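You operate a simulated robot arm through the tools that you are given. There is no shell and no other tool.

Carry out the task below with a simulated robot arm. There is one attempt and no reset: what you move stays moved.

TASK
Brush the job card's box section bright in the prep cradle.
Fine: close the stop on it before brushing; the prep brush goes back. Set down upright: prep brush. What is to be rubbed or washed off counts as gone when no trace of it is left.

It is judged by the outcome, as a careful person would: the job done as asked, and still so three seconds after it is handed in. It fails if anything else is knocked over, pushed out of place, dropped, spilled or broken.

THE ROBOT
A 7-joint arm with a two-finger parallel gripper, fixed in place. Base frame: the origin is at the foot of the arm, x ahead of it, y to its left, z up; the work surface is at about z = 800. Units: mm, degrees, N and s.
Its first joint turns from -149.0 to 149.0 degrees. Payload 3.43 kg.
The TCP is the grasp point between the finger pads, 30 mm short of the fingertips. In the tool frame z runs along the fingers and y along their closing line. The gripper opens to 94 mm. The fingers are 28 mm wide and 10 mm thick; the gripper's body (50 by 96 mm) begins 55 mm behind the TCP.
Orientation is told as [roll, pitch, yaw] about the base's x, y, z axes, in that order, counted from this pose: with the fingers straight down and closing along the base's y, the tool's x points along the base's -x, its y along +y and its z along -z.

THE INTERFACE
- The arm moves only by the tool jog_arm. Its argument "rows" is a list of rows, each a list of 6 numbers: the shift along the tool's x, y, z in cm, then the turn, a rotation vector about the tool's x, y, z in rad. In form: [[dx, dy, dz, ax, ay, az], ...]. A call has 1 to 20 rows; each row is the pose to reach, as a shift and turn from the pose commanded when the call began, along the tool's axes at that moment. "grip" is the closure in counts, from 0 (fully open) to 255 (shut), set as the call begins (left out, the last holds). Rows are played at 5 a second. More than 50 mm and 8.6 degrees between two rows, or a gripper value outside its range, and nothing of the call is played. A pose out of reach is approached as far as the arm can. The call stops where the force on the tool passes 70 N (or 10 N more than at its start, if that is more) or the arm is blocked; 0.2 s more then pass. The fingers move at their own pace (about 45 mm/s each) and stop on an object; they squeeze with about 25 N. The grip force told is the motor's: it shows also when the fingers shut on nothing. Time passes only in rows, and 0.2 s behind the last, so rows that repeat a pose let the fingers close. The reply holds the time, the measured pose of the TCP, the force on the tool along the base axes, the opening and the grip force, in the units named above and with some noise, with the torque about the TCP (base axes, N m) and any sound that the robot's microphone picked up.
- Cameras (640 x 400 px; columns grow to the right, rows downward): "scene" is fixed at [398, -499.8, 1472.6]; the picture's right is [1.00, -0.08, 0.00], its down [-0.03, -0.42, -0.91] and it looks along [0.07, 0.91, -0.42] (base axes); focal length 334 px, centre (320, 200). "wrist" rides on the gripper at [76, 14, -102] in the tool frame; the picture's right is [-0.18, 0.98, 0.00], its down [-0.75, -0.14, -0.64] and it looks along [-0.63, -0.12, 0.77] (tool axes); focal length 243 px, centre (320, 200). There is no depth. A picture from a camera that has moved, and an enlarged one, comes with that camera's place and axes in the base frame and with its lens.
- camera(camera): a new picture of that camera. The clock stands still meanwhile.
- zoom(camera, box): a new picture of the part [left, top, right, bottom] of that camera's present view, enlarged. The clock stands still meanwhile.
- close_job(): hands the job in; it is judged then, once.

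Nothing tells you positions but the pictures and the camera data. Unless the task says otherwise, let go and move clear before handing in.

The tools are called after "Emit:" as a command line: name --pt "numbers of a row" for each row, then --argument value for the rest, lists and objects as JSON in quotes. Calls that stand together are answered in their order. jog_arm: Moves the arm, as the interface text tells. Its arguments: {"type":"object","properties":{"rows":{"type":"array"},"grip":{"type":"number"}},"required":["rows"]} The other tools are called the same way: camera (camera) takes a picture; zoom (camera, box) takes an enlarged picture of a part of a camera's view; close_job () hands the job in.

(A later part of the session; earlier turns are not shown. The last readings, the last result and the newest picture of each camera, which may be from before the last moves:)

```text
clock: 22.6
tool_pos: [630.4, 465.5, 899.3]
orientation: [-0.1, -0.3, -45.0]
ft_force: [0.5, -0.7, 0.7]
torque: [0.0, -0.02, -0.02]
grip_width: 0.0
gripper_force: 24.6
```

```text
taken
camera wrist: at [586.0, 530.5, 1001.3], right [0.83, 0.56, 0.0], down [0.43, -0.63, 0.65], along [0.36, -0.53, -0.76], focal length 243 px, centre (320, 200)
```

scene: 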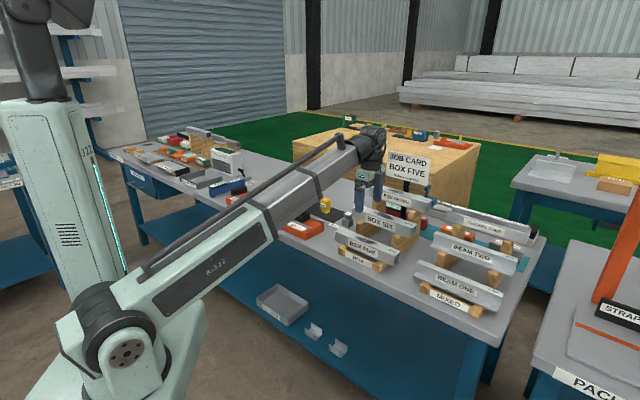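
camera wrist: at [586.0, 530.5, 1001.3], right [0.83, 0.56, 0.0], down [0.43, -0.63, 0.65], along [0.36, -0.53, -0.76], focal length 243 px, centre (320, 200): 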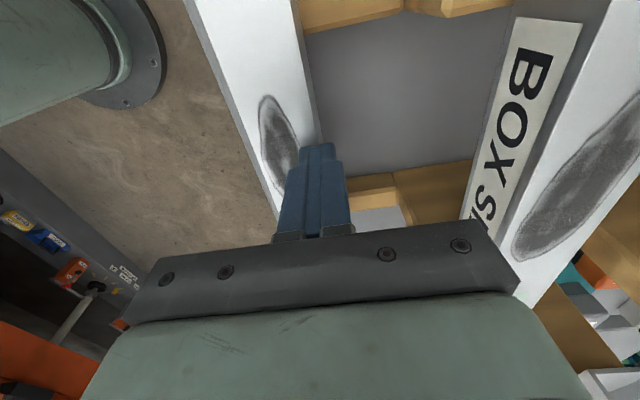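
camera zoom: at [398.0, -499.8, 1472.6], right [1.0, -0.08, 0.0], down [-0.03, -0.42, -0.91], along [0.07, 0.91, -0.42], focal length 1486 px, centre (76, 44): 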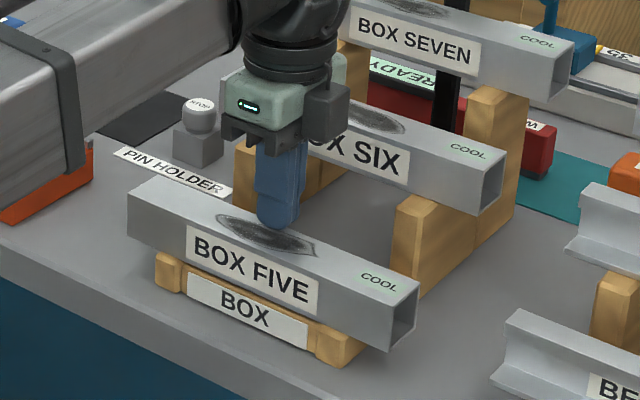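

The box slipped out of the shallow grip and seems to have shifted slightly towards the front of its rest. I'll check its new position.

Emit:
zoom --camera "scene" --box '[330, 205, 410, 265]'

Emit:
zoom --camera "wrist" --box '[160, 0, 400, 240]'

```text
6.67 times, centred on (370, 235) of scene
camera zoom: at [398.0, -499.8, 1472.6], right [1.0, -0.08, 0.0], down [-0.03, -0.42, -0.91], along [0.07, 0.91, -0.42], focal length 2230 px, centre (-13, -33)
```

zoom: 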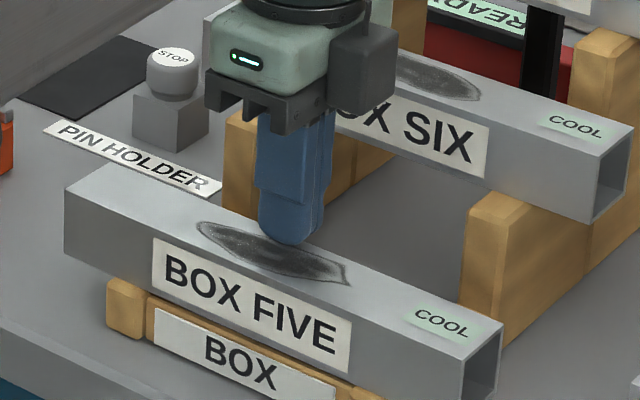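

```text
1.67 times, centred on (280, 120) of wrist
camera zoom: at [586.0, 530.5, 1001.3], right [0.83, 0.56, 0.0], down [0.43, -0.63, 0.65], along [0.36, -0.53, -0.76], focal length 404 px, centre (387, 333)
```

zoom: 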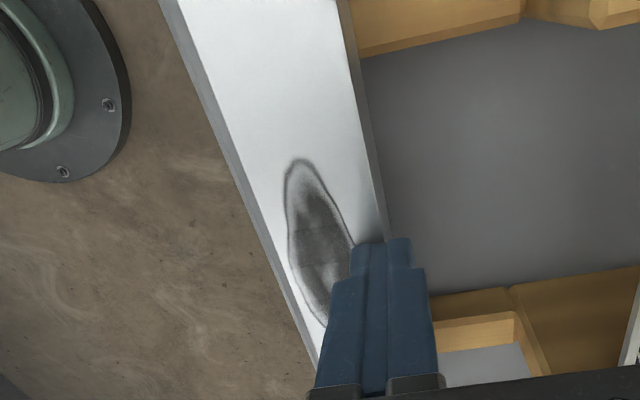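

Emit:
zoom --camera "wrist" --box '[180, 0, 320, 100]'

Emit:
zoom --camera "scene" --box '[380, 235, 410, 270]'

Emit:
zoom --camera "scene" --box '[330, 220, 370, 265]'

```text
4.00 times, centred on (250, 50) of wrist
camera zoom: at [586.0, 530.5, 1001.3], right [0.83, 0.56, 0.0], down [0.43, -0.63, 0.65], along [0.36, -0.53, -0.76], focal length 970 px, centre (600, 800)
```

zoom: 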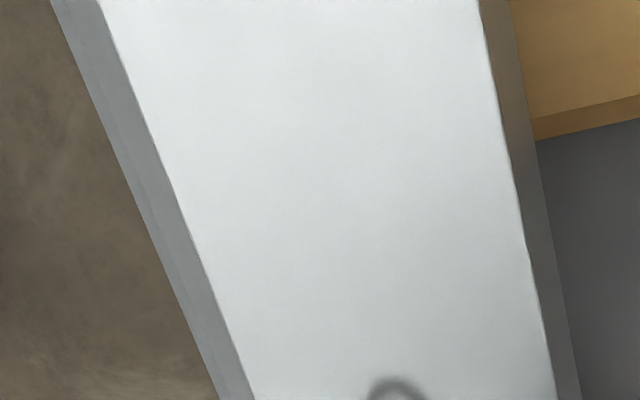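

```text
11.43 times, centred on (395, 252) of scene
camera zoom: at [398.0, -499.8, 1472.6], right [1.0, -0.08, 0.0], down [-0.03, -0.42, -0.91], along [0.07, 0.91, -0.42], focal length 3822 px, centre (-537, -400)
```

zoom: 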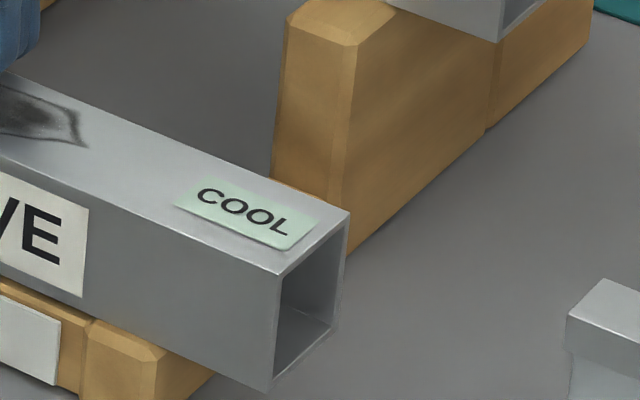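

```text
8.89 times, centred on (350, 242) of scene
camera zoom: at [398.0, -499.8, 1472.6], right [1.0, -0.08, 0.0], down [-0.03, -0.42, -0.91], along [0.07, 0.91, -0.42], focal length 2973 px, centre (53, -178)
```

zoom: 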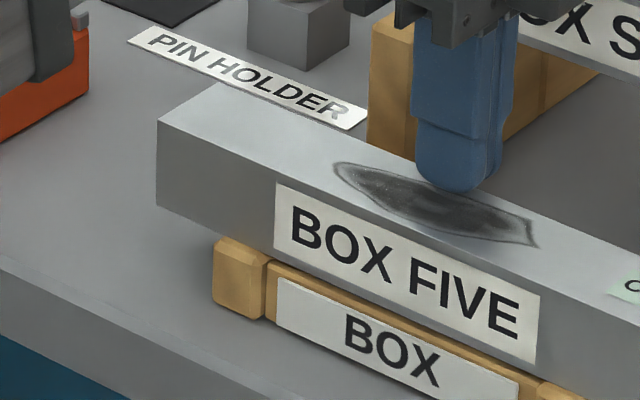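

The box slid about 20 mm toward the robot on its rest, staying level and upright. It is now at v≈736–776 with its top at z≈866, so it is a 40×40 section. Before re-gripping deeper I need the cradle's rail and bed heights, so I'll look at the cradle close up.

Emit:
jog_arm --pt "0 0 -4.0 0 0 0" --pt "0 0 -8.0 0 0 0" --pt "0 0 -12.0 0 0 0" --pt "4.5 0.1 -13.0 0 0 0" --pt "9.0 0.3 -13.0 0 0 0" --pt "13.5 0.4 -13.0 0 0 0" --pt "18.0 0.5 -13.0 0 0 0" --pt "22.5 0.6 -13.0 0 0 0" --pt "27.0 0.7 -13.0 0 0 0" --pt "31.5 0.9 -13.0 0 0 0" --pt "36.0 1.0 -13.0 0 0 0" --pt "40.5 1.1 -13.0 0 0 0" --pt "45.0 1.3 -12.0 0 0 0" --pt "49.5 1.4 -9.0 0 0 0" --pt "53.7 1.5 -6.0 0 0 0" --pt "53.7 1.5 -6.0 0 0 0" --grip 0

Emit:
camera --camera "wrist"

Emit:
zoom --camera "wrist" --box '[240, 0, 440, 240]'

Emit:
zoom --camera "scene" --box '[285, 200, 345, 245]'

Emit:
zoom --camera "scene" --box '[330, 205, 410, 275]'

```text
refused: row 14 steps farther than a row can; nothing moved
```

```text
taken
camera wrist: at [586.0, 530.5, 1001.3], right [0.83, 0.56, 0.0], down [0.43, -0.63, 0.65], along [0.36, -0.53, -0.76], focal length 243 px, centre (320, 200)
```

wrist: 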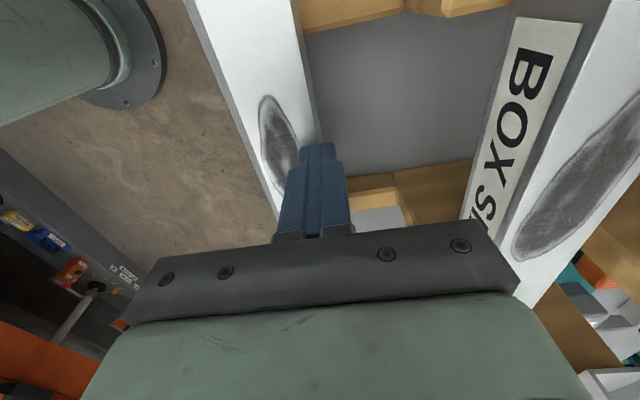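

```text
1.67 times, centred on (340, 120) of wrist
camera zoom: at [586.0, 530.5, 1001.3], right [0.83, 0.56, 0.0], down [0.43, -0.63, 0.65], along [0.36, -0.53, -0.76], focal length 404 px, centre (287, 333)
```

zoom: 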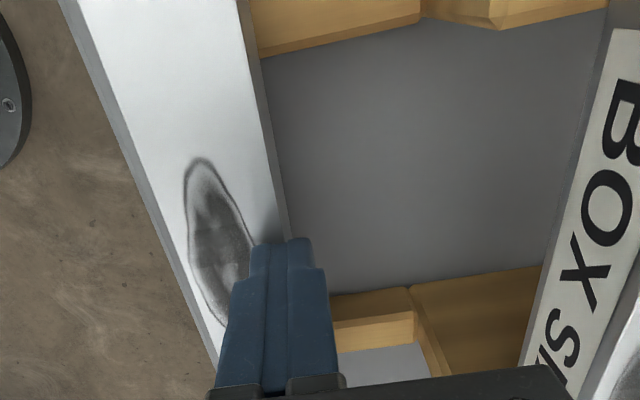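

```text
8.89 times, centred on (315, 222) of scene
camera zoom: at [398.0, -499.8, 1472.6], right [1.0, -0.08, 0.0], down [-0.03, -0.42, -0.91], along [0.07, 0.91, -0.42], focal length 2973 px, centre (364, 0)
```

zoom: 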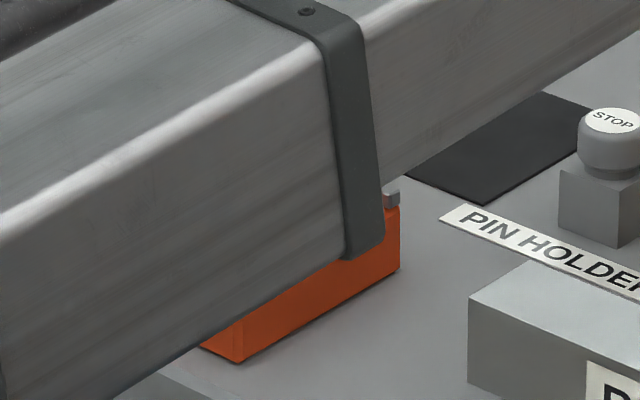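

```text
5.71 times, centred on (370, 240) of scene
camera zoom: at [398.0, -499.8, 1472.6], right [1.0, -0.08, 0.0], down [-0.03, -0.42, -0.91], along [0.07, 0.91, -0.42], focal length 1911 px, centre (34, -29)
```

zoom: 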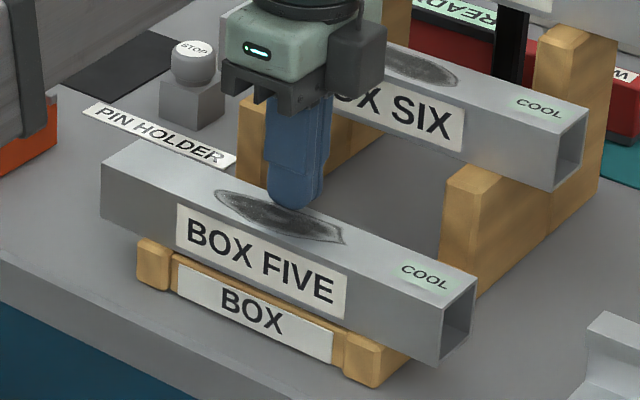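

Emit:
jog_arm --pt "0 0 -4.0 0 0 0" --pt "0 0 -8.0 0 0 0" --pt "0 0 -12.0 0 0 0" --pt "4.5 0.1 -13.0 0 0 0" --pt "9.0 0.3 -13.0 0 0 0" --pt "13.5 0.4 -13.0 0 0 0" --pt "18.0 0.5 -13.0 0 0 0" --pt "22.5 0.6 -13.0 0 0 0" --pt "27.0 0.7 -13.0 0 0 0" --pt "31.5 0.9 -13.0 0 0 0" --pt "36.0 1.0 -13.0 0 0 0" --pt "40.5 1.1 -13.0 0 0 0" --pt "44.5 1.3 -11.5 0 0 0" --pt "48.5 1.4 -9.5 0 0 0" --pt "51.5 1.5 -7.5 0 0 0" --pt "53.7 1.5 -6.0 0 0 0" --pt "53.7 1.5 -6.0 0 0 0" --grip 0

Emit:
camera --camera "wrist"

Emit:
zoom --camera "wrist" --box '[240, 0, 440, 240]'

Emit:
zoom --camera "scene" --box '[285, 200, 345, 245]'

Emit:
zoom --camera "scene" --box '[330, 205, 410, 275]'

```text
clock: 26.2
tool_pos: [261.7, 856.6, 957.3]
orientation: [0.0, -0.2, -45.0]
ft_force: [-0.2, 0.1, -0.4]
torque: [-0.02, -0.01, -0.01]
grip_width: 93.6
gripper_force: 0.0
```

```text
taken
camera wrist: at [217.1, 922.4, 1059.4], right [0.83, 0.56, 0.0], down [0.43, -0.63, 0.64], along [0.36, -0.53, -0.76], focal length 243 px, centre (320, 200)
```

wrist: 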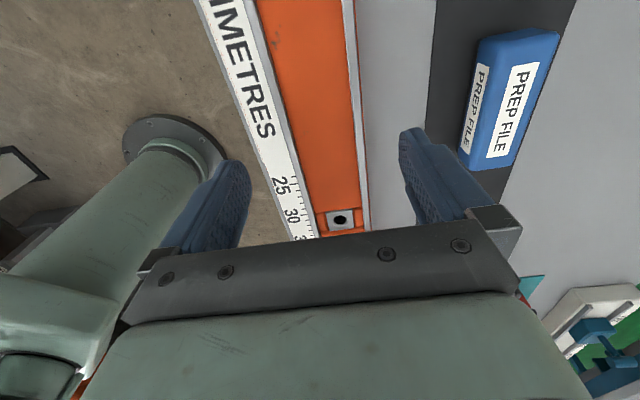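

```text
1.67 times, centred on (340, 120) of wrist
camera zoom: at [217.1, 922.4, 1059.4], right [0.83, 0.56, 0.0], down [0.43, -0.63, 0.64], along [0.36, -0.53, -0.76], focal length 404 px, centre (287, 333)
```

zoom: 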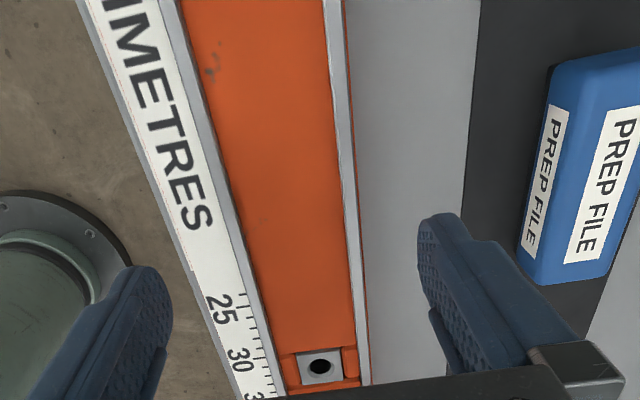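

```text
8.89 times, centred on (315, 222) of scene
camera zoom: at [398.0, -499.8, 1472.6], right [1.0, -0.08, 0.0], down [-0.03, -0.42, -0.91], along [0.07, 0.91, -0.42], focal length 2973 px, centre (364, 0)
```

zoom: 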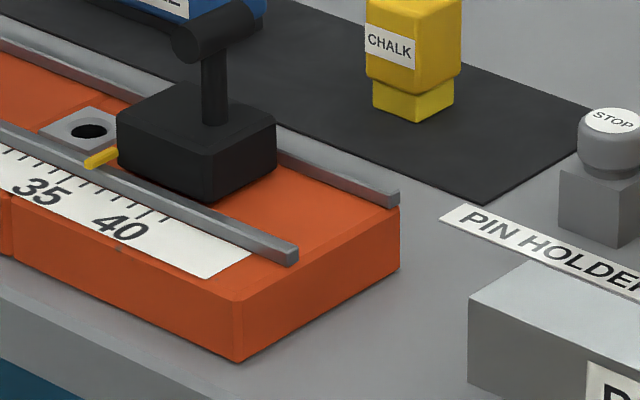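

```text
5.71 times, centred on (370, 240) of scene
camera zoom: at [398.0, -499.8, 1472.6], right [1.0, -0.08, 0.0], down [-0.03, -0.42, -0.91], along [0.07, 0.91, -0.42], focal length 1911 px, centre (34, -29)
```

zoom: 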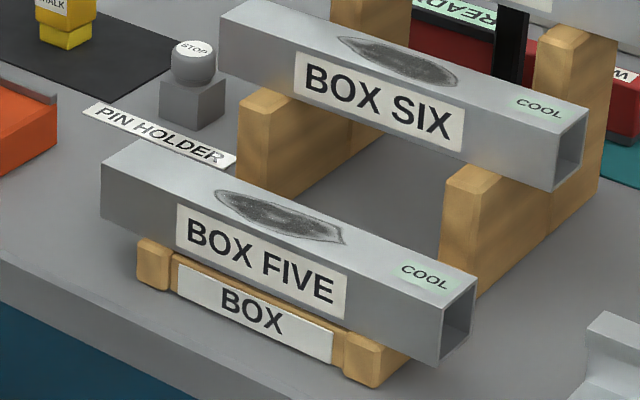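

Emit:
zoom --camera "wrist" --box '[250, 40, 380, 140]'

Emit:
zoom --camera "wrist" --box '[270, 140, 400, 240]'

Emit:
zoom --camera "scene" --box '[305, 210, 335, 245]'

```text
4.00 times, centred on (315, 90) of wrist
camera zoom: at [217.1, 922.4, 1059.4], right [0.83, 0.56, 0.0], down [0.43, -0.63, 0.64], along [0.36, -0.53, -0.76], focal length 970 px, centre (340, 640)
```

zoom: 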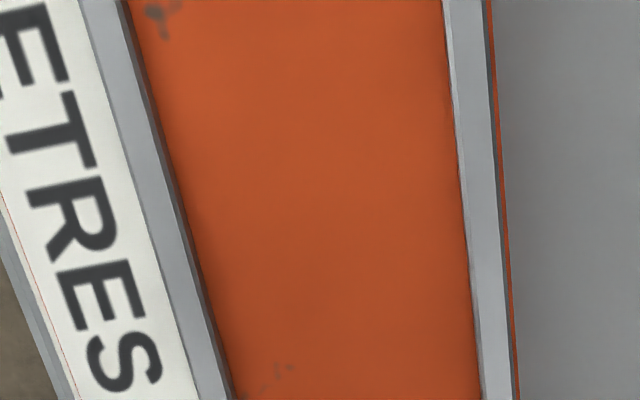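

```text
4.00 times, centred on (335, 190) of wrist
camera zoom: at [217.1, 922.4, 1059.4], right [0.83, 0.56, 0.0], down [0.43, -0.63, 0.64], along [0.36, -0.53, -0.76], focal length 970 px, centre (260, 240)
```

zoom: 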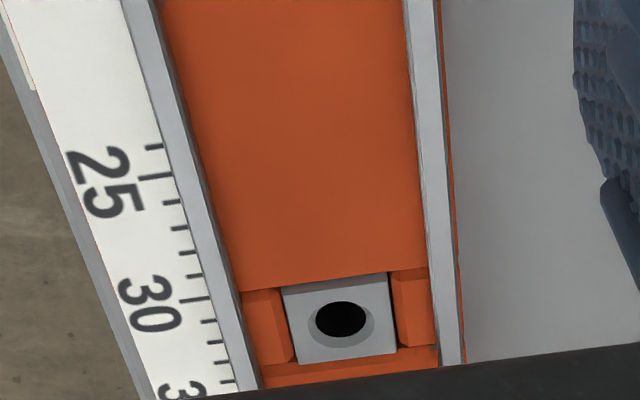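

```text
11.43 times, centred on (320, 228) of scene
camera zoom: at [398.0, -499.8, 1472.6], right [1.0, -0.08, 0.0], down [-0.03, -0.42, -0.91], along [0.07, 0.91, -0.42], focal length 3822 px, centre (320, -114)
```

zoom: 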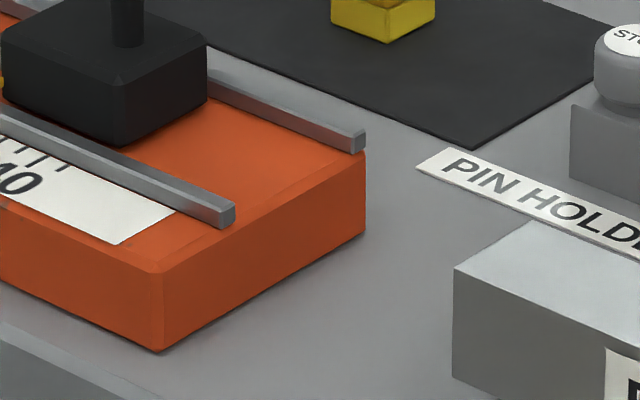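

The cradle measures as bed z≈832, rail tops z≈840, and a 60 mm channel centred at v≈791. The stop block spans u −226 to −168, with its top at z≈861. Now I'll return above BOX FIVE and re-measure it before a deeper, better-centred grip.

Emit:
jog_arm --pt "0 0 -4.0 0 0 0" --pt "-1.0 -0.1 -7.5 0 0 0" --pt "-5.5 -0.4 -8.5 0 0 0" --pt "-10.0 -0.7 -8.5 0 0 0" --pt "-14.8 -1.0 -8.5 0 0 0" --pt "-19.6 -1.3 -8.5 0 0 0" --pt "-24.4 -1.6 -8.5 0 0 0" --pt "-29.2 -1.9 -8.5 0 0 0" --pt "-34.0 -2.2 -8.5 0 0 0" --pt "-38.8 -2.5 -8.5 0 0 0" --pt "-43.6 -2.8 -8.5 0 0 0" --pt "-48.4 -3.1 -8.0 0 0 0" --pt "-52.5 -3.4 -6.0 0 0 0" --pt "-53.8 -3.47 -3.0 0 0 0" --pt "-53.8 -3.47 0.5 0 0 0" --pt "-53.8 -3.47 0.5 0 0 0" --pt "-53.8 -3.47 0.5 0 0 0" --grip 65

Emit:
camera --camera "wrist"

Emit:
zoom --camera "wrist" --box '[220, 40, 400, 240]'

```text
clock: 29.8
tool_pos: [618.7, 452.5, 953.5]
orientation: [0.0, -0.3, -45.0]
ft_force: [0.4, 0.0, -0.3]
torque: [0.04, -0.01, -0.01]
grip_width: 70.0
gripper_force: 0.0
```

```text
taken
camera wrist: at [573.2, 518.2, 1055.0], right [0.83, 0.56, 0.0], down [0.43, -0.63, 0.64], along [0.36, -0.53, -0.76], focal length 243 px, centre (320, 200)
```

wrist: 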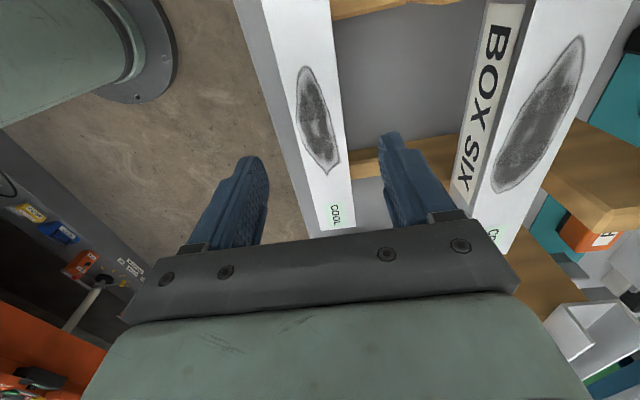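

```text
2.00 times, centred on (310, 140) of wrist
camera zoom: at [573.2, 518.2, 1055.0], right [0.83, 0.56, 0.0], down [0.43, -0.63, 0.64], along [0.36, -0.53, -0.76], focal length 485 px, centre (340, 320)
```

zoom: 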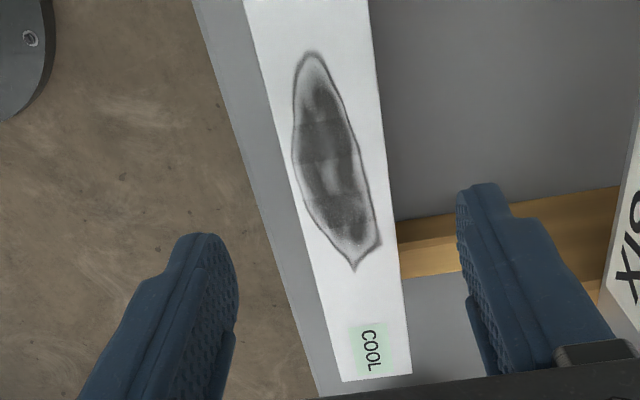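

The box is level, centred at u≈117.8 and v≈756.7, with its top at z≈865, and the tool is within 1 mm of centre. I'll go down to TCP z≈866 and close.

Emit:
jog_arm --pt "0 -0.1 3.0 0 0 0" --pt "0 -0.1 6.0 0 0 0" --pt "0 -0.1 8.0 0 0 0" --pt "0 -0.1 8.75 0 0 0" --pt "0 -0.1 8.75 0 0 0" --grip 65

Emit:
jog_arm --pt "0 0 0 0 0 0" --pt "0 0 0 0 0 0" --pt "0 0 0 0 0 0" --pt "0 0 0 0 0 0" --pt "0 0 0 0 0 0" --grip 255

Emit:
camera --camera "wrist"

Emit:
zoom --camera "scene" --box '[330, 205, 410, 265]'

```text
clock: 31.0
tool_pos: [618.1, 451.5, 866.3]
orientation: [-0.1, -0.2, -45.0]
ft_force: [0.1, 0.0, -0.2]
torque: [0.04, -0.01, 0.02]
grip_width: 69.7
gripper_force: 0.1
```

```text
clock: 32.2
tool_pos: [617.1, 452.0, 866.9]
orientation: [0.0, -0.2, -45.0]
ft_force: [0.9, 0.7, -0.7]
torque: [0.02, -0.04, -0.05]
grip_width: 44.4
gripper_force: 25.6
```

```text
taken
camera wrist: at [572.3, 516.8, 967.9], right [0.83, 0.56, 0.0], down [0.43, -0.63, 0.65], along [0.36, -0.53, -0.76], focal length 243 px, centre (320, 200)
```

wrist: 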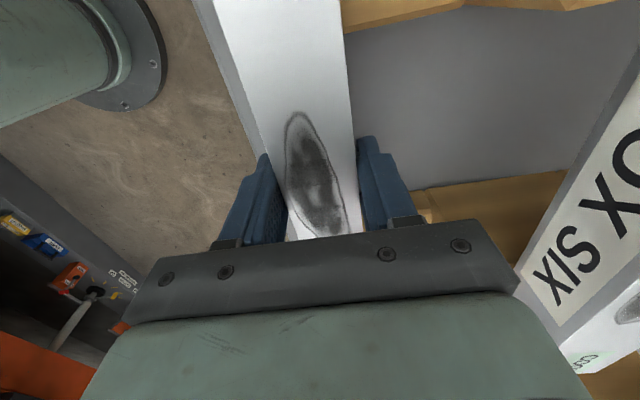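

```text
6.67 times, centred on (370, 235) of scene
camera zoom: at [398.0, -499.8, 1472.6], right [1.0, -0.08, 0.0], down [-0.03, -0.42, -0.91], along [0.07, 0.91, -0.42], focal length 2230 px, centre (-13, -33)
```

zoom: 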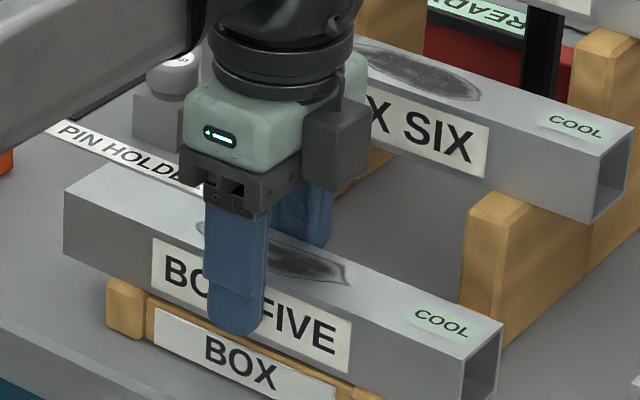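

The grip closed at the same 44 mm with balanced forces, so the fingers do hold both sides. I'll lift very slowly and watch the force and opening.

Emit:
jog_arm --pt "0 0 -0.05 0 0 0" --pt "0 0 -0.1 0 0 0" --pt "0 0 -0.15 0 0 0" --pt "0 0 -0.2 0 0 0" --pt "0 0 -0.2 0 0 0" --grip 255

Emit:
zoom --camera "scene" --box '[330, 205, 410, 265]'

```text
clock: 33.4
tool_pos: [617.6, 450.7, 869.4]
orientation: [0.0, -0.1, -45.0]
ft_force: [0.5, -0.5, -3.0]
torque: [0.0, 0.01, -0.01]
grip_width: 44.3
gripper_force: 25.2
```

```text
6.67 times, centred on (370, 235) of scene
camera zoom: at [398.0, -499.8, 1472.6], right [1.0, -0.08, 0.0], down [-0.03, -0.42, -0.91], along [0.07, 0.91, -0.42], focal length 2230 px, centre (-13, -33)
```

zoom: 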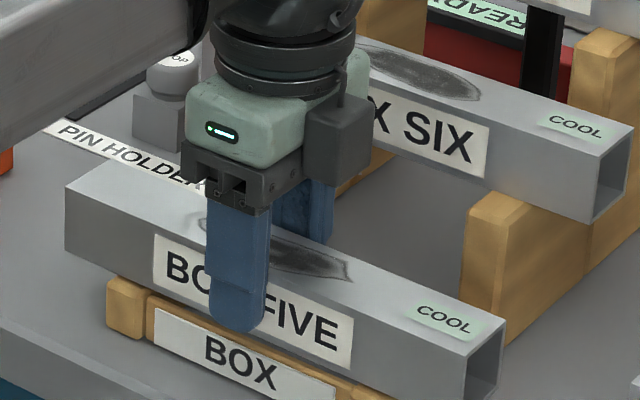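

The box weighs only about 3 N and is rising with the gripper. I'll carry on slowly.

Emit:
jog_arm --pt "0 0 -0.1 0 0 0" --pt "0 0 -0.2 0 0 0" --pt "0 0 -0.3 0 0 0" --pt "0 0 -0.45 0 0 0" --pt "0 0 -0.6 0 0 0" --pt "0 0 -0.8 0 0 0" --pt "0 0 -1.0 0 0 0" --pt "0 0 -1.0 0 0 0" --grip 255

Emit:
zoom --camera "scene" --box '[330, 195, 410, 265]'

Emit:
camera --camera "wrist"

```text
clock: 35.2
tool_pos: [618.5, 449.9, 880.7]
orientation: [0.0, -0.2, -45.0]
ft_force: [-0.5, 0.6, -2.8]
torque: [0.03, -0.01, 0.03]
grip_width: 44.5
gripper_force: 24.7
```

```text
5.71 times, centred on (370, 230) of scene
camera zoom: at [398.0, -499.8, 1472.6], right [1.0, -0.08, 0.0], down [-0.03, -0.42, -0.91], along [0.07, 0.91, -0.42], focal length 1911 px, centre (34, 29)
```

zoom: 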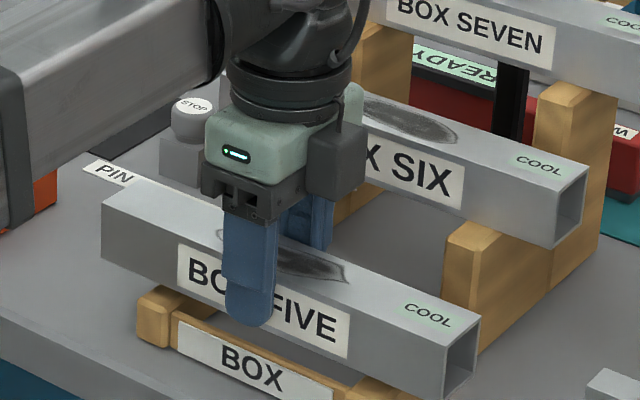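

```text
taken
camera wrist: at [572.8, 515.6, 981.2], right [0.83, 0.56, 0.0], down [0.43, -0.63, 0.65], along [0.36, -0.53, -0.76], focal length 243 px, centre (320, 200)
```

wrist: 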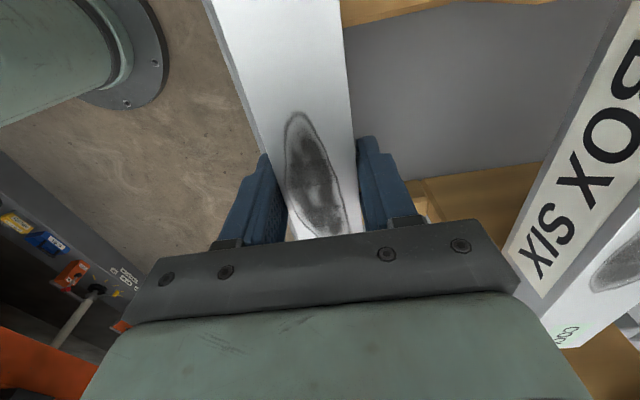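

Emit:
jog_arm --pt "0 0 -0.3 0 0 0" --pt "0 0 -0.7 0 0 0" --pt "0 0 -1.2 0 0 0" --pt "0 0 -1.7 0 0 0" --pt "0 0 -2.2 0 0 0" --pt "0 0 -2.7 0 0 0" --pt "0 0 -3.2 0 0 0" --pt "0 0 -3.7 0 0 0" --pt "0 0 -4.2 0 0 0" --pt "0 0 -4.7 0 0 0" --pt "0 0 -5.2 0 0 0" --pt "0 0 -5.7 0 0 0" --pt "0 0 -6.2 0 0 0" --pt "0 0 -6.7 0 0 0" --pt "0 0 -7.3 0 0 0" --pt "0 0 -8.0 0 0 0" --pt "0 0 -8.8 0 0 0" --pt "0 0 -9.6 0 0 0" --pt "0 0 -10.2 0 0 0" --pt "0 0 -10.4 0 0 0" --grip 255

Emit:
camera --camera "scene"

Emit:
camera --camera "wrist"

```text
clock: 39.4
tool_pos: [617.2, 451.2, 985.2]
orientation: [0.1, -0.3, -45.0]
ft_force: [-0.2, -0.3, -2.7]
torque: [0.0, 0.03, 0.0]
grip_width: 44.3
gripper_force: 24.7
```

```text
taken
```

scene: 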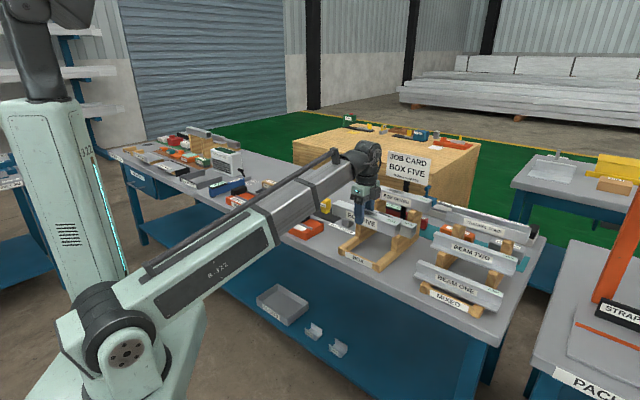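

```text
taken
camera wrist: at [572.9, 516.7, 1085.1], right [0.83, 0.56, 0.0], down [0.43, -0.63, 0.65], along [0.36, -0.53, -0.76], focal length 243 px, centre (320, 200)
```

wrist: 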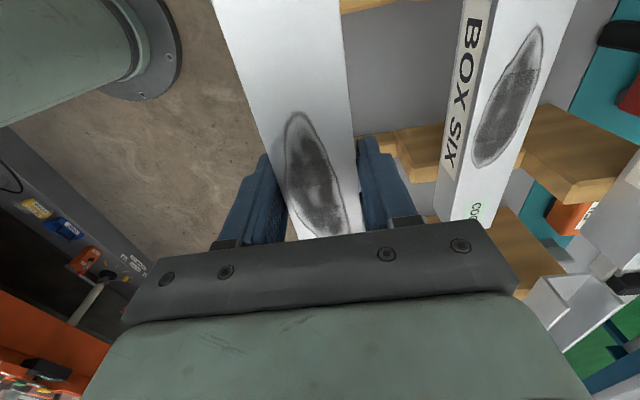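

The box is held firmly at about 44 mm with a steady 2.7 N. I'll carry it along to the cradle, clear of the stop's handle.

Emit:
jog_arm --pt "0.8 0.05 0 0 0 0" --pt "2.0 0.1 0 0 0 0" --pt "4.0 0.3 0 0 0 0" --pt "6.5 0.4 0 0 0 0" --pt "9.2 0.6 0 0 0 0" --pt "12.0 0.7 0 0 0 0" --pt "15.0 0.9 0 0 0 0" --pt "18.0 1.1 0 0 0 0" --pt "21.0 1.3 0 0 0 0" --pt "24.0 1.5 0 0 0 0" --pt "27.0 1.7 0 0 0 0" --pt "30.0 1.9 0 0 0 0" --pt "33.0 2.1 0 0 0 0" --pt "36.0 2.3 0 0 0 0" --pt "39.0 2.5 0 0 0 0" --pt "42.0 2.7 0 0 0 0" --pt "45.0 2.9 0 0 0 0" --pt "47.5 3.0 0 0 0 0" --pt "49.5 3.1 0 0 0 0" --pt "50.5 3.2 0 0 0 0" --grip 255

Emit:
camera --camera "scene"

Emit:
camera --camera "wrist"

```text
clock: 43.6
tool_pos: [281.3, 830.1, 981.3]
orientation: [0.0, -0.2, -45.0]
ft_force: [0.1, -0.4, -2.3]
torque: [0.06, 0.01, 0.02]
grip_width: 44.1
gripper_force: 25.2
```

```text
taken
```

scene: 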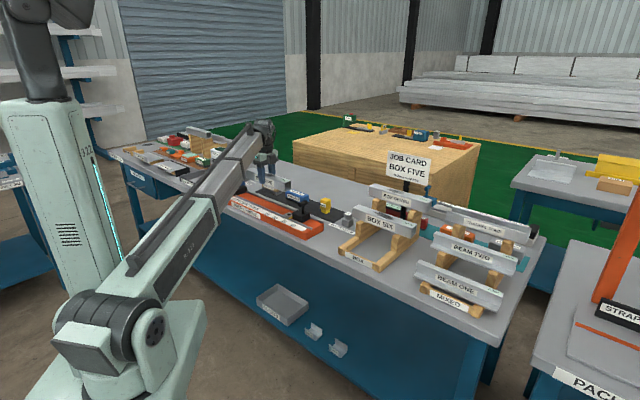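

```text
taken
camera wrist: at [236.5, 895.6, 1082.5], right [0.83, 0.56, 0.0], down [0.43, -0.63, 0.65], along [0.36, -0.53, -0.76], focal length 243 px, centre (320, 200)
```

wrist: 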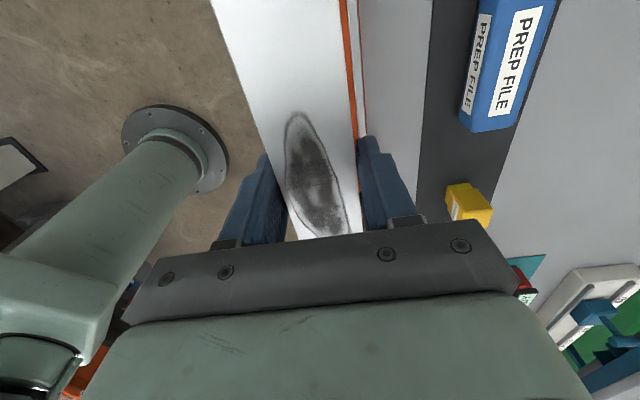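

Emit:
jog_arm --pt "1.0 0.1 0 0 0 0" --pt "3.0 0.2 0 0 0 0" --pt "5.5 0.4 0 0 0 0" --pt "7.2 0.5 0 0 0 0" --pt "7.7 0.5 0.2 0 0 0" --pt "7.7 0.5 0.8 0 0 0" --pt "7.7 0.5 1.6 0 0 0" --pt "7.7 0.5 2.5 0 0 0" --pt "7.7 0.5 3.5 0 0 0" --pt "7.7 0.5 4.5 0 0 0" --pt "7.7 0.5 5.5 0 0 0" --pt "7.7 0.5 6.5 0 0 0" --pt "7.7 0.5 7.3 0 0 0" --pt "7.7 0.5 7.8 0 0 0" --pt "7.7 0.5 8.0 0 0 0" --pt "7.7 0.5 8.0 0 0 0" --grip 255

Emit:
camera --camera "wrist"

Emit:
zoom --camera "scene" --box '[220, 170, 320, 240]'

```text
clock: 47.0
tool_pos: [232.9, 887.8, 901.5]
orientation: [0.0, -0.1, -45.0]
ft_force: [0.0, 0.6, -3.0]
torque: [0.0, 0.02, 0.0]
grip_width: 44.4
gripper_force: 25.4
```

```text
taken
camera wrist: at [187.6, 953.3, 1002.4], right [0.83, 0.56, 0.0], down [0.43, -0.63, 0.65], along [0.36, -0.53, -0.76], focal length 243 px, centre (320, 200)
```

wrist: 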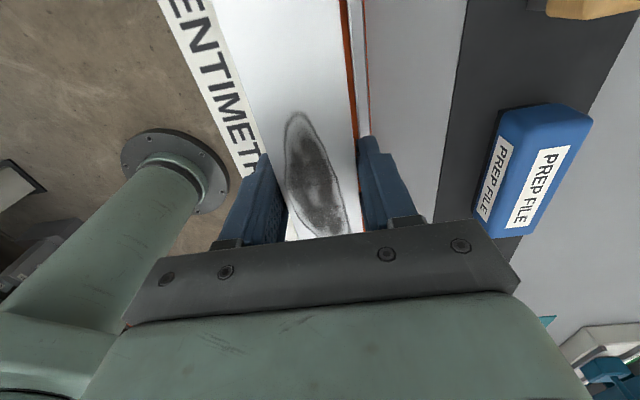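

```text
5.71 times, centred on (270, 205) of scene
camera zoom: at [398.0, -499.8, 1472.6], right [1.0, -0.08, 0.0], down [-0.03, -0.42, -0.91], along [0.07, 0.91, -0.42], focal length 1911 px, centre (606, 171)
```

zoom: 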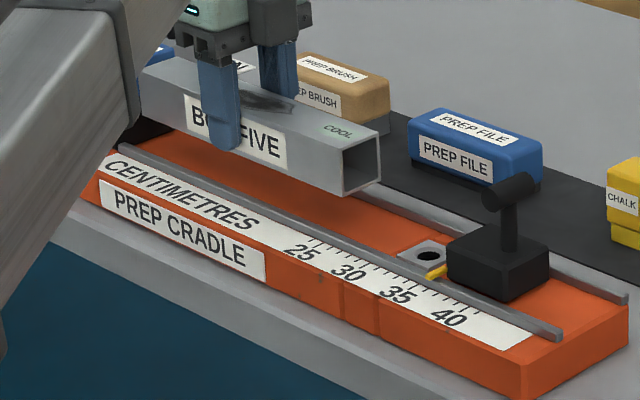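

The box hangs over the channel, about 8 mm short of the fixed end and centred within a couple of mm. I'll lower it gently until it seats on the bed.

Emit:
jog_arm --pt "0 -0.1 0.4 0 0 0" --pt "0 -0.1 0.9 0 0 0" --pt "0 -0.1 1.4 0 0 0" --pt "0 -0.1 1.8 0 0 0" --pt "0 -0.1 2.1 0 0 0" --pt "0 -0.1 2.3 0 0 0" --pt "0 -0.1 2.3 0 0 0" --grip 255

Emit:
zoom --camera "scene" --box '[220, 170, 320, 240]'

Emit:
camera --camera "wrist"

```text
clock: 48.6
tool_pos: [230.6, 887.3, 880.0]
orientation: [0.0, -0.2, -45.0]
ft_force: [0.6, 0.0, -2.8]
torque: [0.02, 0.02, 0.03]
grip_width: 44.4
gripper_force: 25.3
```

```text
5.71 times, centred on (270, 205) of scene
camera zoom: at [398.0, -499.8, 1472.6], right [1.0, -0.08, 0.0], down [-0.03, -0.42, -0.91], along [0.07, 0.91, -0.42], focal length 1911 px, centre (606, 171)
```

zoom: 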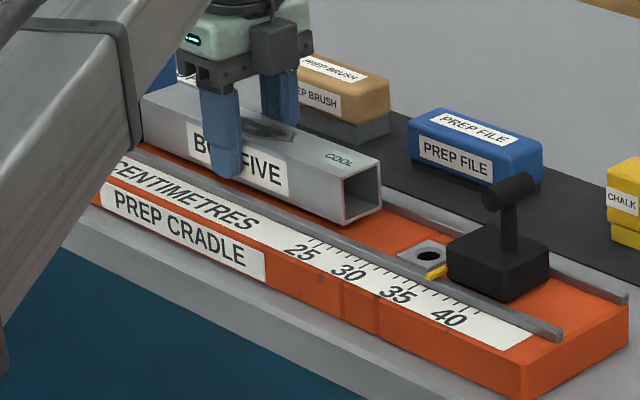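

```text
taken
camera wrist: at [187.1, 952.6, 979.6], right [0.83, 0.56, 0.0], down [0.43, -0.63, 0.64], along [0.36, -0.53, -0.76], focal length 243 px, centre (320, 200)
```

wrist: 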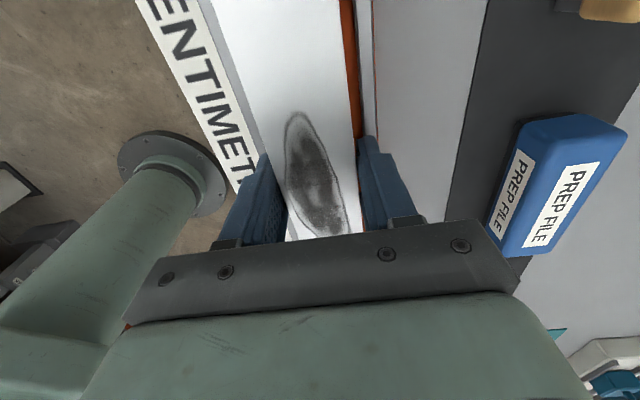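

Emit:
jog_arm --pt "0 0 0.15 0 0 0" --pt "0 0 0.3 0 0 0" --pt "0 0 0.45 0 0 0" --pt "0 0 0.45 0 0 0" --grip 255

Emit:
jog_arm --pt "0 0 0.1 0 0 0" --pt "0 0 0.2 0 0 0" --pt "0 0 0.2 0 0 0" --grip 255

Emit:
zoom --camera "scene" --box '[240, 185, 300, 230]'

```text
clock: 49.6
tool_pos: [230.0, 886.8, 874.1]
orientation: [0.0, -0.2, -44.9]
ft_force: [-0.5, 0.6, -3.6]
torque: [0.02, 0.02, -0.03]
grip_width: 44.4
gripper_force: 25.5
```

```text
clock: 50.4
tool_pos: [231.5, 887.0, 872.6]
orientation: [0.0, -0.1, -45.0]
ft_force: [-1.6, 1.8, 9.5]
torque: [0.11, 0.24, -0.01]
grip_width: 44.4
gripper_force: 25.0
```

```text
8.89 times, centred on (270, 208) of scene
camera zoom: at [398.0, -499.8, 1472.6], right [1.0, -0.08, 0.0], down [-0.03, -0.42, -0.91], along [0.07, 0.91, -0.42], focal length 2973 px, centre (764, 133)
```

zoom: 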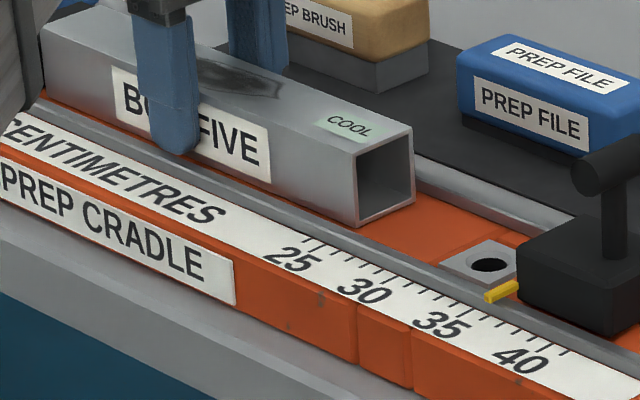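

The box touched down on the bed at exactly the expected height, with about 10 N of contact. I'll release it and lift clear.

Emit:
jog_arm --pt "0 0 -0.05 0 0 0" --pt "0 0 -0.05 0 0 0" --pt "0 0 -0.05 0 0 0" --pt "0 0 -0.05 0 0 0" --grip 90

Emit:
jog_arm --pt "0 0 -1.0 0 0 0" --pt "0 0 -2.5 0 0 0" --pt "0 0 -5.0 0 0 0" --pt "0 0 -8.0 0 0 0" --pt "0 0 -11.0 0 0 0" --pt "0 0 -11.0 0 0 0"

Emit:
camera --camera "wrist"

Emit:
zoom --camera "scene" --box '[220, 170, 320, 240]'

```text
clock: 51.4
tool_pos: [232.5, 886.7, 873.1]
orientation: [-0.1, -0.2, -45.0]
ft_force: [0.8, -2.1, 2.8]
torque: [0.03, -0.1, -0.08]
grip_width: 60.5
gripper_force: 0.1
```

```text
clock: 52.8
tool_pos: [229.9, 886.9, 983.4]
orientation: [-0.1, -0.1, -44.9]
ft_force: [-0.8, 0.6, -0.5]
torque: [-0.01, 0.0, -0.01]
grip_width: 60.6
gripper_force: 0.0
```

```text
taken
camera wrist: at [184.9, 952.3, 1084.2], right [0.83, 0.56, 0.0], down [0.43, -0.63, 0.65], along [0.36, -0.53, -0.76], focal length 243 px, centre (320, 200)
```

wrist: 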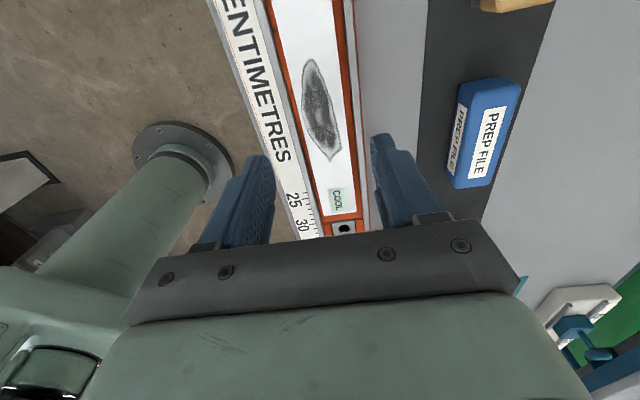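

```text
5.71 times, centred on (270, 205) of scene
camera zoom: at [398.0, -499.8, 1472.6], right [1.0, -0.08, 0.0], down [-0.03, -0.42, -0.91], along [0.07, 0.91, -0.42], focal length 1911 px, centre (606, 171)
```

zoom: 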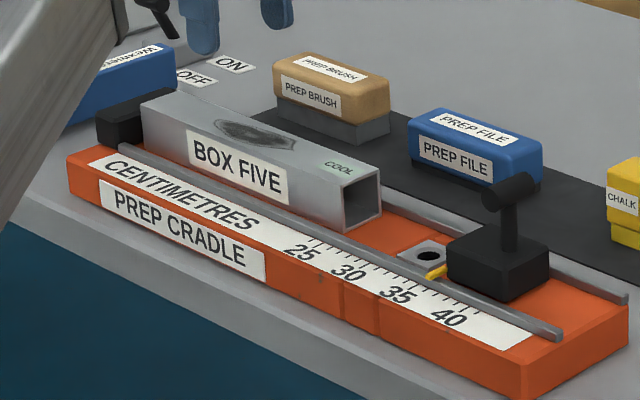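

BOX FIVE sits squarely in the cradle. Next I'll close the fingers and go to the right-hand side of the stop block, so I can push it up to the box.

Emit:
jog_arm --pt "-2.0 0 0 0 0 0" --pt "-6.0 0 0 0 0 0" --pt "-10.5 0 0 0 0 0" --pt "-15.0 0 0 0 0 0" --pt "-19.5 0 0 0 0 0" --pt "-24.0 0 0 0 0 0" --pt "-28.5 0 0 0 0 0" --pt "-31.5 0 0 0 0 0" --pt "-33.0 0.1 0 0 0 0" --pt "-33.0 0.1 0 0 0 0" --grip 255

Emit:
camera --camera "wrist"

Emit:
zoom --camera "scene" --box '[260, 170, 350, 240]'

```text
clock: 55.0
tool_pos: [464.3, 655.3, 984.8]
orientation: [0.0, -0.2, -45.1]
ft_force: [-0.5, 0.1, 0.5]
torque: [0.0, -0.01, 0.0]
grip_width: 0.0
gripper_force: 24.6
```

```text
taken
camera wrist: at [420.5, 720.0, 1085.8], right [0.83, 0.56, 0.0], down [0.43, -0.63, 0.64], along [0.36, -0.53, -0.76], focal length 243 px, centre (320, 200)
```

wrist: 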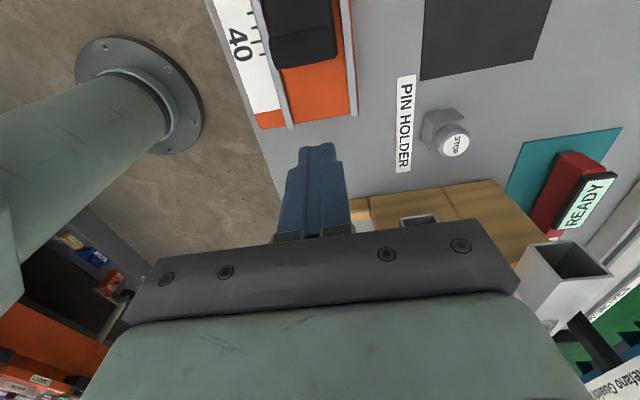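

```text
5.71 times, centred on (305, 205) of scene
camera zoom: at [398.0, -499.8, 1472.6], right [1.0, -0.08, 0.0], down [-0.03, -0.42, -0.91], along [0.07, 0.91, -0.42], focal length 1911 px, centre (406, 171)
```

zoom: 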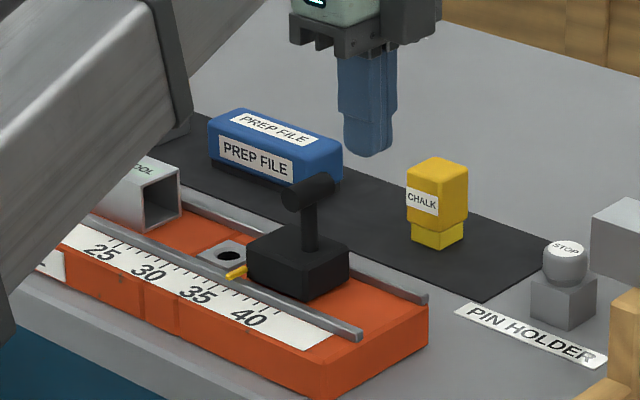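

Emit:
zoom --camera "wrist" --box '[220, 0, 400, 140]'

```text
2.86 times, centred on (310, 70) of wrist
camera zoom: at [420.5, 720.0, 1085.8], right [0.83, 0.56, 0.0], down [0.43, -0.63, 0.64], along [0.36, -0.53, -0.76], focal length 693 px, centre (349, 571)
```

zoom: 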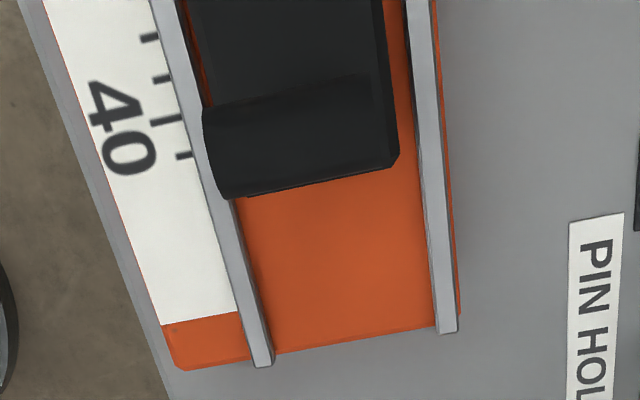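

The stop block's right face is at u≈−169, centred on v≈790. I'll lower the closed fingers behind it and push gently to the left.

Emit:
jog_arm --pt "0 0 3.0 0 0 0" --pt "0 0 6.0 0 0 0" --pt "0 0 9.0 0 0 0" --pt "0 0 11.0 0 0 0" --pt "0 0 11.4 0 0 0" --pt "0 0 11.4 0 0 0" --grip 255

Emit:
zoom --camera "scene" --box '[260, 170, 350, 240]'

```text
clock: 56.4
tool_pos: [465.7, 654.2, 869.4]
orientation: [0.0, -0.2, -44.9]
ft_force: [0.3, -0.4, 0.0]
torque: [0.02, 0.01, -0.01]
grip_width: 0.0
gripper_force: 25.1
```

```text
5.71 times, centred on (305, 205) of scene
camera zoom: at [398.0, -499.8, 1472.6], right [1.0, -0.08, 0.0], down [-0.03, -0.42, -0.91], along [0.07, 0.91, -0.42], focal length 1911 px, centre (406, 171)
```

zoom: 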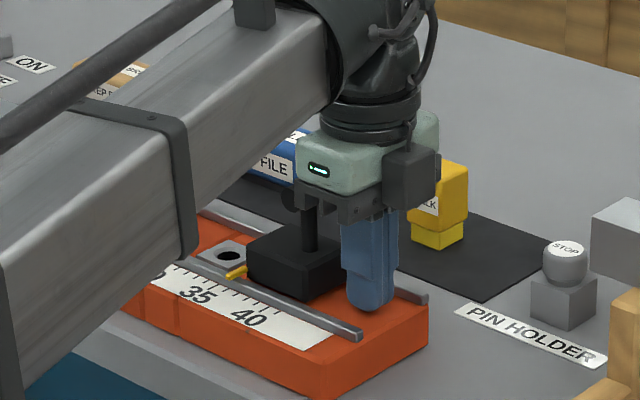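

Emit:
jog_arm --pt "0.7 0 0 0 0 0" --pt "1.4 0 0 0 0 0" --pt "2.0 0 0 0 0 0" --pt "2.5 0 0 0 0 0" --pt "3.0 0 0 0 0 0" --pt "3.5 0 0 0 0 0" --pt "4.0 0 0 0 0 0" --pt "4.0 0 0 0 0 0" --grip 255

Emit:
zoom --camera "scene" --box '[260, 170, 350, 240]'

Emit:
camera --camera "wrist"

```text
clock: 58.2
tool_pos: [435.9, 683.1, 870.5]
orientation: [0.0, -0.2, -45.0]
ft_force: [7.8, -3.0, -1.2]
torque: [-0.03, -0.08, -0.07]
grip_width: 0.0
gripper_force: 25.4
```

```text
5.71 times, centred on (305, 205) of scene
camera zoom: at [398.0, -499.8, 1472.6], right [1.0, -0.08, 0.0], down [-0.03, -0.42, -0.91], along [0.07, 0.91, -0.42], focal length 1911 px, centre (406, 171)
```

zoom: 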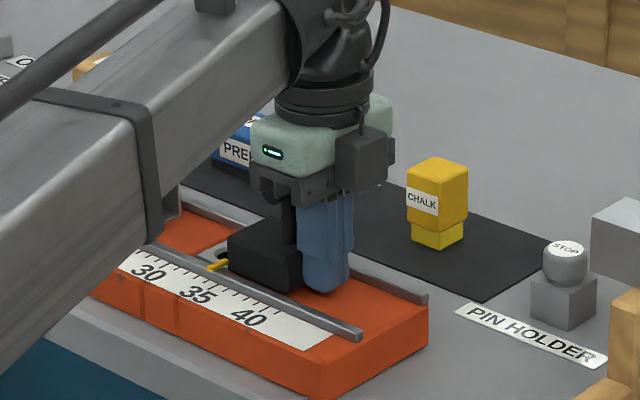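

```text
taken
camera wrist: at [391.8, 748.5, 971.0], right [0.83, 0.56, 0.0], down [0.43, -0.63, 0.64], along [0.36, -0.53, -0.76], focal length 243 px, centre (320, 200)
```

wrist: 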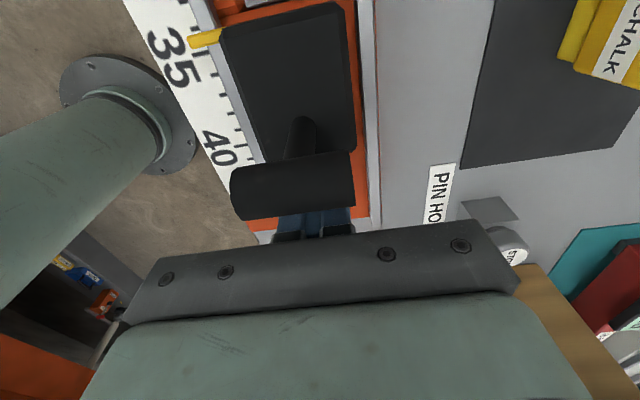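

The stop is sliding smoothly against about 8 N of friction. I'll keep pushing it to just short of the box.

Emit:
jog_arm --pt "0.5 0 0 0 0 0" --pt "1.0 0 0 0 0 0" --pt "1.5 0 0 0 0 0" --pt "2.0 0 0 0 0 0" --pt "2.5 0 0 0 0 0" --pt "3.0 0 0 0 0 0" --pt "3.5 0 0 0 0 0" --pt "4.0 0 0 0 0 0" --pt "4.5 0 0 0 0 0" --pt "5.0 0 0 0 0 0" --pt "5.5 0 0 0 0 0" --pt "6.0 0 0 0 0 0" --pt "6.5 0 0 0 0 0" --pt "7.0 0 0 0 0 0" --pt "7.5 0 0 0 0 0" --pt "8.0 0 0 0 0 0" --pt "8.5 0 0 0 0 0" --pt "8.5 0 0 0 0 0" --grip 255

Emit:
zoom --camera "scene" --box '[230, 170, 320, 240]'

Emit:
camera --camera "wrist"

```text
clock: 62.0
tool_pos: [376.6, 743.9, 870.2]
orientation: [-0.2, -0.2, -45.1]
ft_force: [3.7, -7.7, -3.2]
torque: [-0.09, -0.04, 0.03]
grip_width: 0.0
gripper_force: 25.3
```

```text
5.71 times, centred on (275, 205) of scene
camera zoom: at [398.0, -499.8, 1472.6], right [1.0, -0.08, 0.0], down [-0.03, -0.42, -0.91], along [0.07, 0.91, -0.42], focal length 1911 px, centre (577, 171)
```

zoom: 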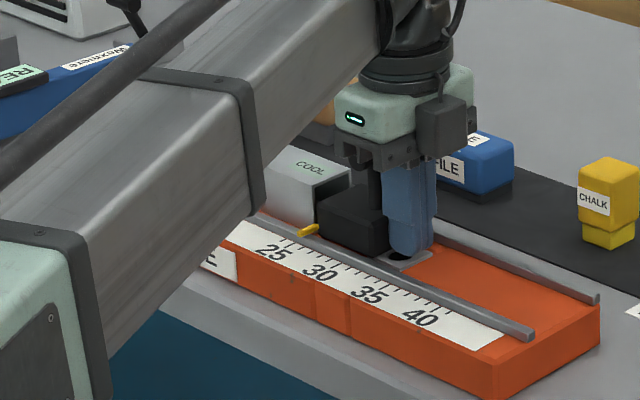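

```text
taken
camera wrist: at [331.8, 808.8, 971.2], right [0.83, 0.56, 0.0], down [0.43, -0.63, 0.64], along [0.36, -0.53, -0.76], focal length 243 px, centre (320, 200)
```

wrist: 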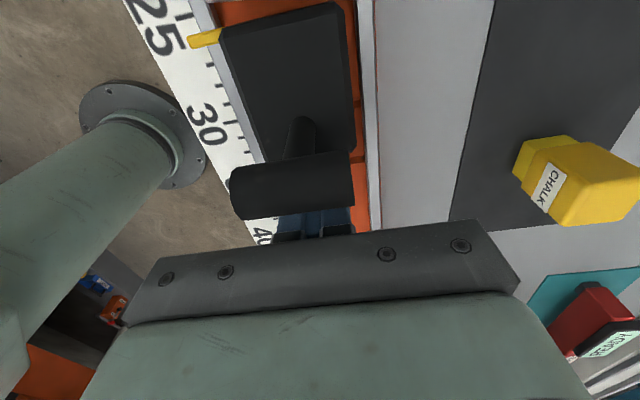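

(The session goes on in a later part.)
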